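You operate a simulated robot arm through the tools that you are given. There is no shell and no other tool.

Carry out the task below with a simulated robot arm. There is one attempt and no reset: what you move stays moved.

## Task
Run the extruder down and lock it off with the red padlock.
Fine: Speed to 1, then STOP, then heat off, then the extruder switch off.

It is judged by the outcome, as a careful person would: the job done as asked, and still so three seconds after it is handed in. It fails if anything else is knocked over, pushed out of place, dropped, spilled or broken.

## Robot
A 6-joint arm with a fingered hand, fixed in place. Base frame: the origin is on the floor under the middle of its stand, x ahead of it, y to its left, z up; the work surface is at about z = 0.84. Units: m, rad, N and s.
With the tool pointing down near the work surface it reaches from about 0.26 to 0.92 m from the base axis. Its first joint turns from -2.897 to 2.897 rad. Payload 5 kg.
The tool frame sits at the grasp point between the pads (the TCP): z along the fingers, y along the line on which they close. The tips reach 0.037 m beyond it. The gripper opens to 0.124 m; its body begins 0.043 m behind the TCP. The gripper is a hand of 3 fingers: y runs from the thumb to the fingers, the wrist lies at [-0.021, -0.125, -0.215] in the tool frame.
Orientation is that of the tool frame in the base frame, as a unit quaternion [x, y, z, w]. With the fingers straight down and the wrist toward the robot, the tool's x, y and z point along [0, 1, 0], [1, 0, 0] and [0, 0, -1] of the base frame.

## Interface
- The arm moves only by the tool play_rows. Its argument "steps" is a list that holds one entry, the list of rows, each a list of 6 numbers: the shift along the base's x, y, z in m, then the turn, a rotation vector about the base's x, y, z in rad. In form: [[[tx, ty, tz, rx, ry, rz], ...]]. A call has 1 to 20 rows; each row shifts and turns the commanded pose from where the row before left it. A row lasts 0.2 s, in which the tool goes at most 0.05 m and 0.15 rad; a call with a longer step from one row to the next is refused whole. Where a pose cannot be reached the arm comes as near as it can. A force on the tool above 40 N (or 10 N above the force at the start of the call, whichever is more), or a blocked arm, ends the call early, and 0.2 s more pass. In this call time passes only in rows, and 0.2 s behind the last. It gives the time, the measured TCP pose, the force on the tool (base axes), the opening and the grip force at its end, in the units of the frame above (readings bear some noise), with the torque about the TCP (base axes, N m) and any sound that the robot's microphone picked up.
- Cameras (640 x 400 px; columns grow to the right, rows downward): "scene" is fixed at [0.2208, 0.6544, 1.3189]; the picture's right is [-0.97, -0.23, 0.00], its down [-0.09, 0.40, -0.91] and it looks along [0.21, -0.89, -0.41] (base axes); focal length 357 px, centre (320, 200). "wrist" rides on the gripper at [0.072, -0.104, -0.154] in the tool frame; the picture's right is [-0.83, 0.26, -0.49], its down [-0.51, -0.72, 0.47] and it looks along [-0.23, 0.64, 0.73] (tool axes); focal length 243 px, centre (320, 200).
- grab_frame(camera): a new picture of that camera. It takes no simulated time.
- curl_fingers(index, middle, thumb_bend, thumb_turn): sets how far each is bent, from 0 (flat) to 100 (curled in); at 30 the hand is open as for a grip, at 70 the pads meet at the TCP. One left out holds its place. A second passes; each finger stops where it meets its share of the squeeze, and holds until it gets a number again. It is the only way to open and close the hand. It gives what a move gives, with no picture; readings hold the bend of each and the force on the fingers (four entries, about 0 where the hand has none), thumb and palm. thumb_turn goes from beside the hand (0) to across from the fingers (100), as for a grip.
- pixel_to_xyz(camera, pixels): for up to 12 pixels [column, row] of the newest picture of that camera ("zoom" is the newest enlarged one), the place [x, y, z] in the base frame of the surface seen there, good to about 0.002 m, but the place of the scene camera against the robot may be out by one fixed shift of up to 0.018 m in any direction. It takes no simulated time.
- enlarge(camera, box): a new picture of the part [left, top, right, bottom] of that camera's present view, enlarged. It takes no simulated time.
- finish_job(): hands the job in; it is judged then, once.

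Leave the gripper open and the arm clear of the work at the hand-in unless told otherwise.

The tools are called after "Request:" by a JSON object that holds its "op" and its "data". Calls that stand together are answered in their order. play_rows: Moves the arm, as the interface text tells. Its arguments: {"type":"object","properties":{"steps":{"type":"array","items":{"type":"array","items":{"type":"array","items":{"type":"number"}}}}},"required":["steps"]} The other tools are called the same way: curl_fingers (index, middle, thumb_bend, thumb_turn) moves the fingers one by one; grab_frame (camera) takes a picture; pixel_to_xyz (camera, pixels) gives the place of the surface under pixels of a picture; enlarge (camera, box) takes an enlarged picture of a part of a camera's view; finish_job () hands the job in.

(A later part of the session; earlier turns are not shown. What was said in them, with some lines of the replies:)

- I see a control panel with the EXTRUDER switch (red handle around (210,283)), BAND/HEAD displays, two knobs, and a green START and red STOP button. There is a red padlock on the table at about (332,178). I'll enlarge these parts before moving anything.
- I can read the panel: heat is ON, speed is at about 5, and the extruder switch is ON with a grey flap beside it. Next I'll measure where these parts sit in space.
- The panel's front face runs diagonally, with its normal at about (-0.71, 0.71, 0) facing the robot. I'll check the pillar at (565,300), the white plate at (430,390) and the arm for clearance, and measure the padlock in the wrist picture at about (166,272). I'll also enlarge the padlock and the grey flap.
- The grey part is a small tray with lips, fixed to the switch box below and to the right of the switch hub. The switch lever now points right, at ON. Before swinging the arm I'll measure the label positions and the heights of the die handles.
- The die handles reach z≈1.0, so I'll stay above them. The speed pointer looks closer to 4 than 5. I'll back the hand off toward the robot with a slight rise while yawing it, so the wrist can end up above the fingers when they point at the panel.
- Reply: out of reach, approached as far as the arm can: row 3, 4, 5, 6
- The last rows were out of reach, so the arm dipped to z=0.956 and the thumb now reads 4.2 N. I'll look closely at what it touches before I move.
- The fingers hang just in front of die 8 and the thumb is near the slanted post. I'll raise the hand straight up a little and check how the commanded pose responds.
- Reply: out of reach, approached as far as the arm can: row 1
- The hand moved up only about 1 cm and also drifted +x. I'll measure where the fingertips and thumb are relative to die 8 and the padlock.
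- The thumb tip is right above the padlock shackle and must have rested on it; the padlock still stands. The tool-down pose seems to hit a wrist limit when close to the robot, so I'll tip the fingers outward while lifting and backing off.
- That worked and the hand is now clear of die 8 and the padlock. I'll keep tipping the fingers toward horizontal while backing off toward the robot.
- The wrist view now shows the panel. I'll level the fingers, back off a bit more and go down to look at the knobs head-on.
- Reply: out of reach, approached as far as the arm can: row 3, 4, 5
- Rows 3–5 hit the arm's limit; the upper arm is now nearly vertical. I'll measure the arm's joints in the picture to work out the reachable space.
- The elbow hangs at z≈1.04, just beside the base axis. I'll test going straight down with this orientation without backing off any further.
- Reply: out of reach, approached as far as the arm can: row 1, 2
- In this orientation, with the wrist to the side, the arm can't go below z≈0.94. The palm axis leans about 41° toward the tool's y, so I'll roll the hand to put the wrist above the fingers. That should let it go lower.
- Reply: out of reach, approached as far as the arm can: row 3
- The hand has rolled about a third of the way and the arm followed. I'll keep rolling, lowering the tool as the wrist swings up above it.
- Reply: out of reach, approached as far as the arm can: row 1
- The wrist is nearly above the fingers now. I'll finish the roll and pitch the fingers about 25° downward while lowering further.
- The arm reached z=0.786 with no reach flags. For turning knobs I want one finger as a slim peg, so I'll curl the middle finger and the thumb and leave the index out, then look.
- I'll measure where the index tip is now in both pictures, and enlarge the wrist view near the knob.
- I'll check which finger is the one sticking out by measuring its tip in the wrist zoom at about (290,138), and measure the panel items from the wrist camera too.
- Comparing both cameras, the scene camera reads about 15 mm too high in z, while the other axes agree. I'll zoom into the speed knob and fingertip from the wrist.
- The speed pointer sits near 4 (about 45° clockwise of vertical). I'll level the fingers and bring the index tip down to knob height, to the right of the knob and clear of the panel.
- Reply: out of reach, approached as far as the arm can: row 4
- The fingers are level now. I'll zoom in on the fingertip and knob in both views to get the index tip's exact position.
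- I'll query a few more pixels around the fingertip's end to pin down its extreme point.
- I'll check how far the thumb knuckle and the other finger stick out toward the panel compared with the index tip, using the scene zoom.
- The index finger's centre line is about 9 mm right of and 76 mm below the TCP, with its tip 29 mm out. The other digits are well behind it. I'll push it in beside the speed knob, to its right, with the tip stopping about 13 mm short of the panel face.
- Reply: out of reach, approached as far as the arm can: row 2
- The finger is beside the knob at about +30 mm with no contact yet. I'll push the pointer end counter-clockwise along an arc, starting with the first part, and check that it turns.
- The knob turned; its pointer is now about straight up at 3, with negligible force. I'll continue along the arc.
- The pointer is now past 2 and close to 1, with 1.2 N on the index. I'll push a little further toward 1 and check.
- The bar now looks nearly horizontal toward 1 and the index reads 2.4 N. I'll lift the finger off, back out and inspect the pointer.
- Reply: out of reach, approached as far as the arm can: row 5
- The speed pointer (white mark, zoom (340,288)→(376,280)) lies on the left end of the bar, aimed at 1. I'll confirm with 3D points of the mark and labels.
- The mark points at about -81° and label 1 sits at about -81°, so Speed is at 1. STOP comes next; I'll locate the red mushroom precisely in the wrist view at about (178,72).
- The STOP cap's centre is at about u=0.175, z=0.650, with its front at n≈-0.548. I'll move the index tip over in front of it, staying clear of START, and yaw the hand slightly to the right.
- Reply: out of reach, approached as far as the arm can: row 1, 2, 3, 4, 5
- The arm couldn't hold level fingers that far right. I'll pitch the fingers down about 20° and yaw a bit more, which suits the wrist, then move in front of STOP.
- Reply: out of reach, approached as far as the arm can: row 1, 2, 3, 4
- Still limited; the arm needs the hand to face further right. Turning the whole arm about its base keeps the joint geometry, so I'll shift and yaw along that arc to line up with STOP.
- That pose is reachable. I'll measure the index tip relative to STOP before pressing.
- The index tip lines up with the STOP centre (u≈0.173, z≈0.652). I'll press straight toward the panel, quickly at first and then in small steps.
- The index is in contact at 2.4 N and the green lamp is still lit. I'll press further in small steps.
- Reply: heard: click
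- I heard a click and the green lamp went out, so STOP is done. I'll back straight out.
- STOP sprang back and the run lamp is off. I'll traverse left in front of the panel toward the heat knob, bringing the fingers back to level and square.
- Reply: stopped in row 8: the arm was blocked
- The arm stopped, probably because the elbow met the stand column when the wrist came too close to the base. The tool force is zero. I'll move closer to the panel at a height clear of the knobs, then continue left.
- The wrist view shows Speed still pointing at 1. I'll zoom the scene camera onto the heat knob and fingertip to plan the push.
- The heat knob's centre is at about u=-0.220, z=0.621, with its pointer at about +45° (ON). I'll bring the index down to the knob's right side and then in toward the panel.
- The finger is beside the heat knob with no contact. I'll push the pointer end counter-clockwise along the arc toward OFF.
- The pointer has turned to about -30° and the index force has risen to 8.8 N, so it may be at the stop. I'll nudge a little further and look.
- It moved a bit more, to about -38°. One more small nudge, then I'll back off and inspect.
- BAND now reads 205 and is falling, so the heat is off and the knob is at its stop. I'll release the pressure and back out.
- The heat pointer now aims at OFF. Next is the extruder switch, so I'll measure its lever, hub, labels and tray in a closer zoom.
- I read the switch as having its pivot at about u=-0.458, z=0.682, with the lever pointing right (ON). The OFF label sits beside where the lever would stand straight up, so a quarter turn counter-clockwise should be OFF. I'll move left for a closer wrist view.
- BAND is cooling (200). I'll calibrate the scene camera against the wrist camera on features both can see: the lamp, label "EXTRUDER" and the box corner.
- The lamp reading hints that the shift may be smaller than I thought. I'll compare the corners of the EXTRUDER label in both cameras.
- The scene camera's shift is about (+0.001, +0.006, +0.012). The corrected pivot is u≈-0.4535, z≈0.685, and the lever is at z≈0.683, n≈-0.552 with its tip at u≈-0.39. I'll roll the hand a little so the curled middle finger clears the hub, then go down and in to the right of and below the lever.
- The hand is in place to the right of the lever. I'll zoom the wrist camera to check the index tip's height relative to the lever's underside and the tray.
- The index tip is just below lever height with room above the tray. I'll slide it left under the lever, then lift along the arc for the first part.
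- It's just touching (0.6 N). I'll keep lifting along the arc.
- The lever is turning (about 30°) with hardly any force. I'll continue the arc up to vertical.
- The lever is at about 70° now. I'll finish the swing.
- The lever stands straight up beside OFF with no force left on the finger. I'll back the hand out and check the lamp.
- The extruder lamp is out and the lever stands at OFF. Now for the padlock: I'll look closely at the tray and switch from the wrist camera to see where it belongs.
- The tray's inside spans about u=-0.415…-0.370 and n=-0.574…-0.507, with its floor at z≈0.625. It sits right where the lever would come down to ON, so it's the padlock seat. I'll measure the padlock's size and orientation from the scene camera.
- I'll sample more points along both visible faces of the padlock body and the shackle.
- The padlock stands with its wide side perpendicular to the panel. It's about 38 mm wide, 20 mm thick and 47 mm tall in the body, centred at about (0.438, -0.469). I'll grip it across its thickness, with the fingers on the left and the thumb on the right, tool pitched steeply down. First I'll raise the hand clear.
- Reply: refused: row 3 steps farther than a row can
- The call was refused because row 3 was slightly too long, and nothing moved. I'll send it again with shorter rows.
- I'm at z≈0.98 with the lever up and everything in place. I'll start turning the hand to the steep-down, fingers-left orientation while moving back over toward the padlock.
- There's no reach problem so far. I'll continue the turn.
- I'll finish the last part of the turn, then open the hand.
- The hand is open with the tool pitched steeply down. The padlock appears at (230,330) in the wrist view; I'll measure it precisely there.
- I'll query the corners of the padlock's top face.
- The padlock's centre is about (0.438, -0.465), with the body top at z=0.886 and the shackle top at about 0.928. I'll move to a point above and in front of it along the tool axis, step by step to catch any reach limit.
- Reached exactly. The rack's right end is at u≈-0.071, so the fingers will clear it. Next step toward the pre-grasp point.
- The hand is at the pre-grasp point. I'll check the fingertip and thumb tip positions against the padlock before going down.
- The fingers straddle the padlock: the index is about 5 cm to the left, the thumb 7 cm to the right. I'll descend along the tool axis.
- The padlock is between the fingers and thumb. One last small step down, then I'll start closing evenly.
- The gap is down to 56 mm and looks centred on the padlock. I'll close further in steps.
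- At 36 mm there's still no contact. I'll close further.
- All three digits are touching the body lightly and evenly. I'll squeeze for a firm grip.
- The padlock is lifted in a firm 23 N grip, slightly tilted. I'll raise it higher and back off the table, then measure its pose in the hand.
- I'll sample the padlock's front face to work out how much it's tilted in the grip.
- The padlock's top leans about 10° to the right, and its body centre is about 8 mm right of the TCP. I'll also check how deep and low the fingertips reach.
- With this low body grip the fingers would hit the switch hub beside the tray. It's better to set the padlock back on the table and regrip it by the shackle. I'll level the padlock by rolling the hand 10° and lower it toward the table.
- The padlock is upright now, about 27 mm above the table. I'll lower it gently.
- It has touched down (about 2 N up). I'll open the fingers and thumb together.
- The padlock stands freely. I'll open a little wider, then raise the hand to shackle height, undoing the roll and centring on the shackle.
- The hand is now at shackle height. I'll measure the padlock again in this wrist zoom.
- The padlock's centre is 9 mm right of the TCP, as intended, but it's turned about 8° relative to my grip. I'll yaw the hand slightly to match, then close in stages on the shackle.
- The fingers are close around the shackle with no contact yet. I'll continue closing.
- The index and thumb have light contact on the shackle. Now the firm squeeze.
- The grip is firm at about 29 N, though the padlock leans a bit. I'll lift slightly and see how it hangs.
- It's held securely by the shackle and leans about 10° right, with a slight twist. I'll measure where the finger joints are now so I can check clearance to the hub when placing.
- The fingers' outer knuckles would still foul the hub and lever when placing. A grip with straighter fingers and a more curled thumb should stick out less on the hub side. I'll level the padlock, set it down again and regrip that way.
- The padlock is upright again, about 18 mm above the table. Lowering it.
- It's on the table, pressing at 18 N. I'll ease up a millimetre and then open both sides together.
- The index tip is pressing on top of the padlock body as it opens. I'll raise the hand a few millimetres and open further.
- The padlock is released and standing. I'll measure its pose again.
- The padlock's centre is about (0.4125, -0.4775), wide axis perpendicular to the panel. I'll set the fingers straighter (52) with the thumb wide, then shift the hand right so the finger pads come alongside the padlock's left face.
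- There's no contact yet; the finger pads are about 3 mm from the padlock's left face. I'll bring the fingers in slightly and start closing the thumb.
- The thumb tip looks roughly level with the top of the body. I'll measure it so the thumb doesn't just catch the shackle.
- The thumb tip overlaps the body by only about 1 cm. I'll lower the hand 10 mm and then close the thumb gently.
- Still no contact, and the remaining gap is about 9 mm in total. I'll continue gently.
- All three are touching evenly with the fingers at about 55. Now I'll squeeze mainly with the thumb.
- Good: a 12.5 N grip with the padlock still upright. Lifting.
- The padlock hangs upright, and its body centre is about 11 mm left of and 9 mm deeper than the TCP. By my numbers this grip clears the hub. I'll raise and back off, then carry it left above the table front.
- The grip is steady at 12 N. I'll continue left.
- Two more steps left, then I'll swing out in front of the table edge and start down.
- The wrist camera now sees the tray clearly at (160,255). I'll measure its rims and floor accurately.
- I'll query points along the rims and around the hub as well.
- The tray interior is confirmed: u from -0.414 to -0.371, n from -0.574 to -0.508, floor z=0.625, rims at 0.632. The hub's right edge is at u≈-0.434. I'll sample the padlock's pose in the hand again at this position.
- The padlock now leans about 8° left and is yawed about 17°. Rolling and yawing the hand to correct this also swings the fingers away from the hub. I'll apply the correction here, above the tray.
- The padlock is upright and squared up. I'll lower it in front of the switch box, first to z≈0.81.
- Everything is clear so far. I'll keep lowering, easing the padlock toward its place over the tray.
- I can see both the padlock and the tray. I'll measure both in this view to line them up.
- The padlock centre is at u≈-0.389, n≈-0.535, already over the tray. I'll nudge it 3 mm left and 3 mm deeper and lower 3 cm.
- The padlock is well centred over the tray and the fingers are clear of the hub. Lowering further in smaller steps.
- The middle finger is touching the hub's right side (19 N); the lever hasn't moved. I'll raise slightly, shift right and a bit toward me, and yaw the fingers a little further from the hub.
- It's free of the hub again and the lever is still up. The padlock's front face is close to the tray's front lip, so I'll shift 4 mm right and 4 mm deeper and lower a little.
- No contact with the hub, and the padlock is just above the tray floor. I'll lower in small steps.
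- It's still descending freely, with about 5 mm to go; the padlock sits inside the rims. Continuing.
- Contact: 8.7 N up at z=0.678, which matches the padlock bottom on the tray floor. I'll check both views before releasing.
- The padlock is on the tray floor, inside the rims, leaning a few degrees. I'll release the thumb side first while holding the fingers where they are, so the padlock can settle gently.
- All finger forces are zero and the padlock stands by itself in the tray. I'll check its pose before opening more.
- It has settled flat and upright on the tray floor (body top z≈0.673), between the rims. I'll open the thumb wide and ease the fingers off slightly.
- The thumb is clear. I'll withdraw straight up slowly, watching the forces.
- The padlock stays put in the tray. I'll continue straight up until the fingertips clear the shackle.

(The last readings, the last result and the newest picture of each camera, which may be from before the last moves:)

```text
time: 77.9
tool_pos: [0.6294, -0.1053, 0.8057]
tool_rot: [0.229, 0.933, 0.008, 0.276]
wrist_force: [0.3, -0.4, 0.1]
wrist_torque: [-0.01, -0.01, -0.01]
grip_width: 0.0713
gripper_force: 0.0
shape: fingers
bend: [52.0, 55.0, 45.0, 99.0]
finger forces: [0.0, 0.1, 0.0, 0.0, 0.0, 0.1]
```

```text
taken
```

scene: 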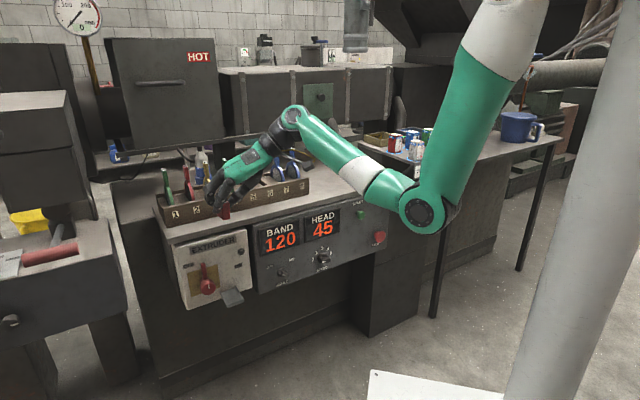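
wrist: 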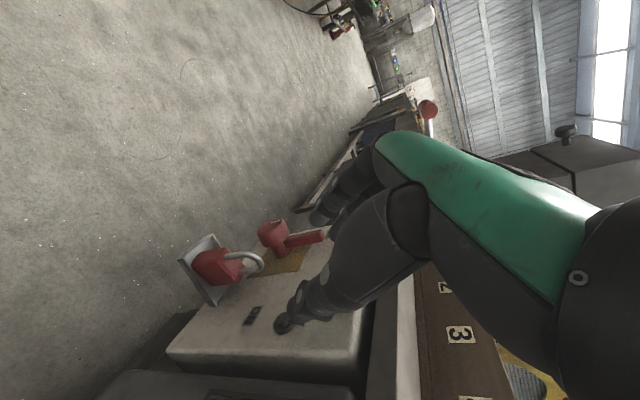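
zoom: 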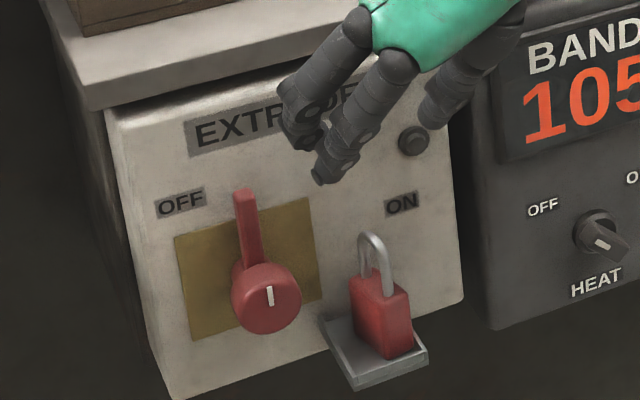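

The padlock stands upright in the tray, the lever is at OFF and the lamp is dark. I'll zoom in to verify how it sits.

Request:
{"op": "enlarge", "data": {"camera": "scene", "box": [215, 262, 265, 308]}}

Request:
{"op": "enlarge", "data": {"camera": "wrist", "box": [160, 210, 290, 320]}}

Request:
{"op": "pixel_to_xyz", "data": {"camera": "zoom", "pixels": [[200, 190], [295, 165], [190, 230], [225, 260], [320, 200], [340, 225], [290, 240], [400, 150], [200, 245], [310, 240], [440, 200], [175, 130]]}}

```text
8.70 times, centred on (240, 285) of scene
```

zoom: 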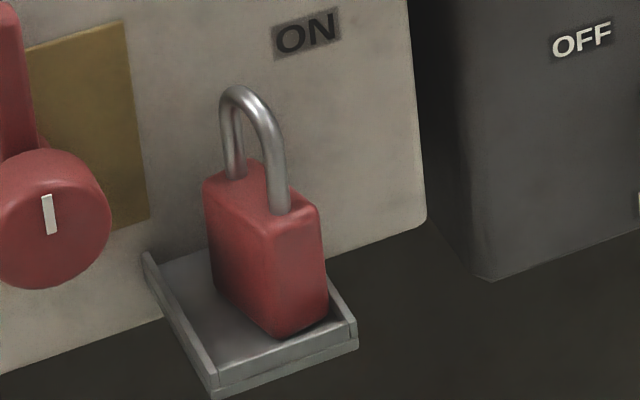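

```text
3.64 times, centred on (225, 265) of wrist
```

zoom: 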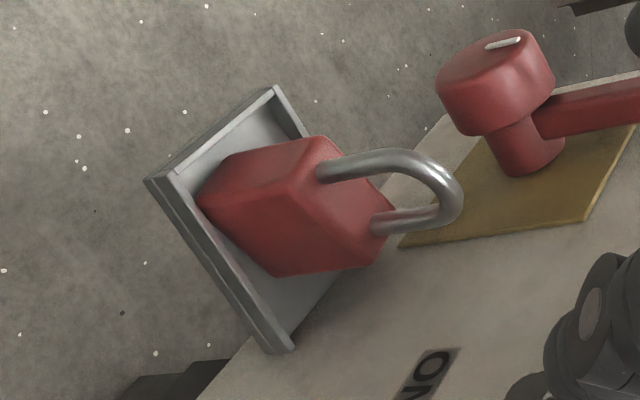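

```text
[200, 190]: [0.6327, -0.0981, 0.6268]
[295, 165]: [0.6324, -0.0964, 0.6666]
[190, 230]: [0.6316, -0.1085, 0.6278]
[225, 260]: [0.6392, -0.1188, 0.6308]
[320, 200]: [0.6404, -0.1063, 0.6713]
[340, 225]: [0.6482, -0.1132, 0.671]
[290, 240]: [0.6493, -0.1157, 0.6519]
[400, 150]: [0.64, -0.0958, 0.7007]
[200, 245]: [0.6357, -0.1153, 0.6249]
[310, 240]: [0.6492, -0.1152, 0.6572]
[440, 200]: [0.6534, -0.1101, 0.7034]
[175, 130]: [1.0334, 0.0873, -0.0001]
```

The padlock sits flat inside the tray's rims. I'll now open the hand fully and move the arm up and clear.

Request:
{"op": "play_rows", "data": {"steps": [[[-0.014, 0.014, 0.035, 0, 0, 0], [-0.014, 0.014, 0.035, 0, 0, 0], [-0.01, 0.01, 0.04, 0, 0, 0], [-0.02, -0.02, 0.035, 0, 0, 0]]]}}

Request:
{"op": "curl_fingers", "data": {"index": 30, "middle": 30, "thumb_bend": 30}}

Request:
{"op": "grab_frame", "data": {"camera": "scene"}}

Request:
{"op": "enlarge", "data": {"camera": "scene", "box": [160, 210, 400, 320]}}

Request:
{"op": "enlarge", "data": {"camera": "scene", "box": [150, 130, 330, 240]}}

```text
time: 78.9
tool_pos: [0.5673, -0.0861, 0.9512]
tool_rot: [0.231, 0.933, 0.008, 0.276]
wrist_force: [0.3, -0.2, 1.0]
wrist_torque: [0.0, 0.01, 0.0]
grip_width: 0.0717
gripper_force: 0.1
shape: fingers
bend: [52.0, 55.0, 45.0, 99.0]
finger forces: [0.0, 0.0, 0.1, 0.0, 0.1, 0.0]
```

```text
time: 79.9
tool_pos: [0.5664, -0.0866, 0.9508]
tool_rot: [0.231, 0.933, 0.007, 0.276]
wrist_force: [0.0, 0.4, -0.5]
wrist_torque: [0.04, 0.0, -0.02]
grip_width: 0.1283
gripper_force: 0.1
shape: fingers
bend: [30.0, 30.0, 30.0, 98.0]
finger forces: [0.0, 0.0, 0.1, 0.1, 0.0, 0.1]
```

```text
taken
```

scene: 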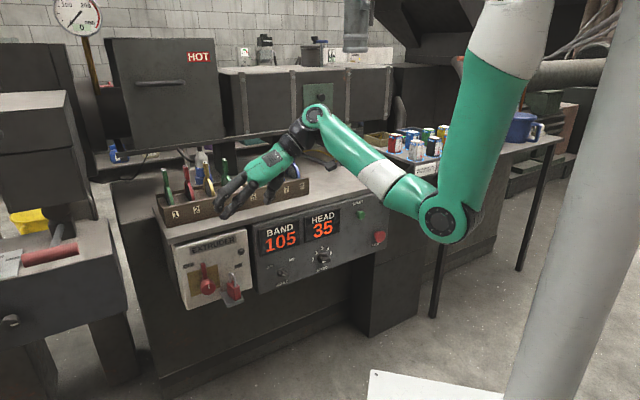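

```text
2.67 times, centred on (280, 265) of scene
```

zoom: 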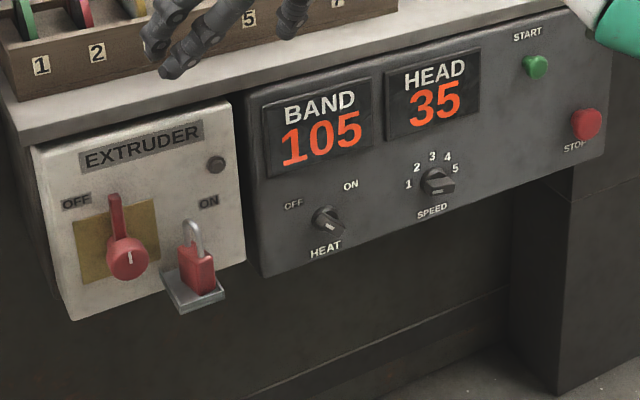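

```text
3.56 times, centred on (240, 185) of scene
```

zoom: 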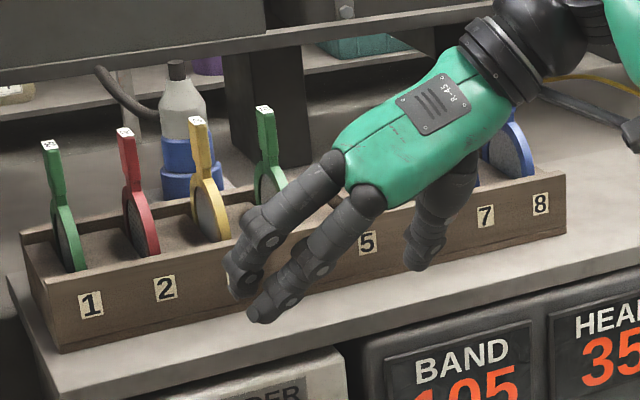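

I'll take one last close look at the knobs, and move the hand a little further up and away so nothing is hidden.

Request:
{"op": "play_rows", "data": {"steps": [[[-0.01, 0.0, 0.04, 0, 0, 0], [-0.02, -0.02, 0.03, 0, 0, 0]]]}}

Request:
{"op": "enlarge", "data": {"camera": "scene", "box": [260, 235, 350, 295]}}

Request:
{"op": "enlarge", "data": {"camera": "scene", "box": [170, 225, 270, 310]}}

Request:
{"op": "enlarge", "data": {"camera": "scene", "box": [150, 120, 400, 230]}}

```text
time: 80.5
tool_pos: [0.5363, -0.1043, 1.021]
tool_rot: [0.23, 0.933, 0.007, 0.275]
wrist_force: [0.2, 0.7, -0.2]
wrist_torque: [-0.01, 0.01, -0.02]
grip_width: 0.1287
gripper_force: 0.0
shape: fingers
bend: [30.0, 30.0, 30.0, 98.0]
finger forces: [0.1, 0.0, 0.0, 0.0, 0.0, 0.0]
```

```text
6.67 times, centred on (305, 265) of scene
```

zoom: 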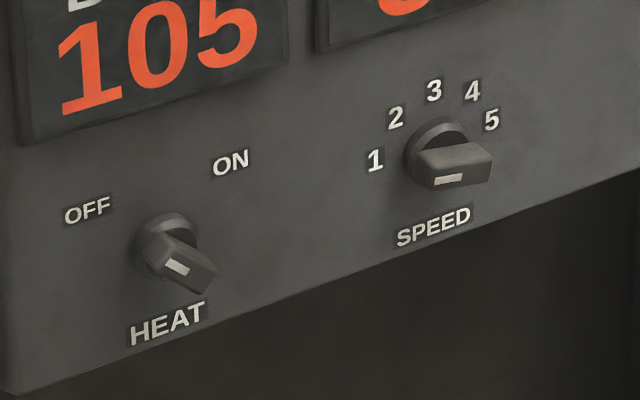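

```text
4.71 times, centred on (220, 268) of scene
```

zoom: 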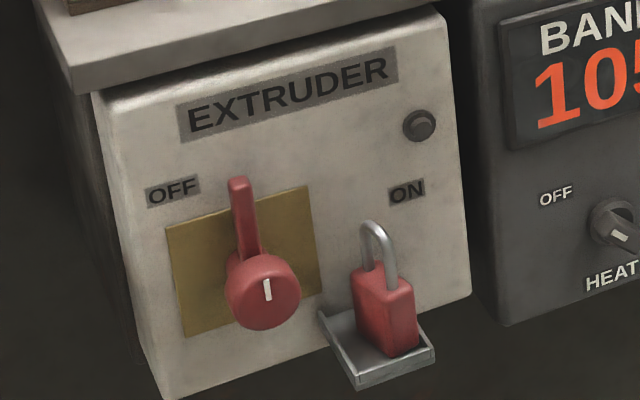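

```text
2.56 times, centred on (275, 175) of scene
```

zoom: 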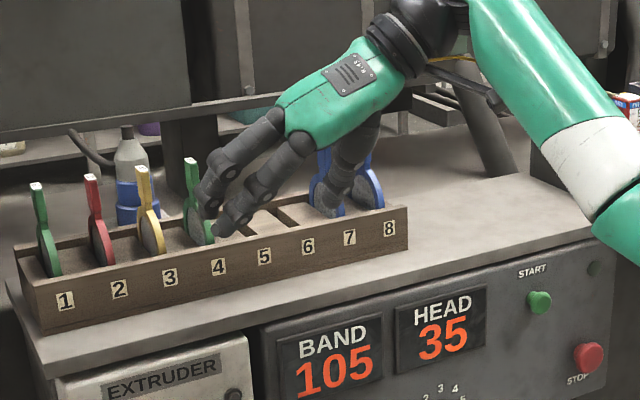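

The panel matches the request: Speed at 1, run lamp out after STOP, heat at OFF and cooling, extruder switch at OFF with its lamp dark. The red padlock stands in the switch's tray. The dies in the rack are all in place, the hand is open and the arm is clear. I'm handing in the job.

Request:
{"op": "finish_job", "data": {}}

```text
The job is handed in.
```

The extruder is run down and switched off, and the red padlock is in the tray on the switch box. I took that tray to be where the lock goes because there is no visible hasp or hole, and nothing confirmed it. I did the steps in the order you gave:

1. **Speed:** turned down from 4 to 1.
2. **STOP:** pressed until it clicked; the green run lamp went out.
3. **Heat:** turned to OFF. BAND was down to 105 and HEAD to 35, from 210, at the last look.
4. **Extruder switch:** lever moved up to OFF; its lamp is dark.
5. **Padlock:** standing flat inside the tray rims. The tray is just below where the lever would swing back to ON, but from my measurements the padlock may not physically block the lever.

A few contacts along the way, none of which left anything out of place:
- Early on, the hand dipped close to die 8 and the thumb rested on the padlock.
- While I was placing the padlock, a finger pushed against the switch hub and may have nudged the lever slightly. It was upright at OFF afterwards.
- I set the padlock back on the table twice to get a grip that cleared the hub.

The hand is open and the arm is clear of the work.
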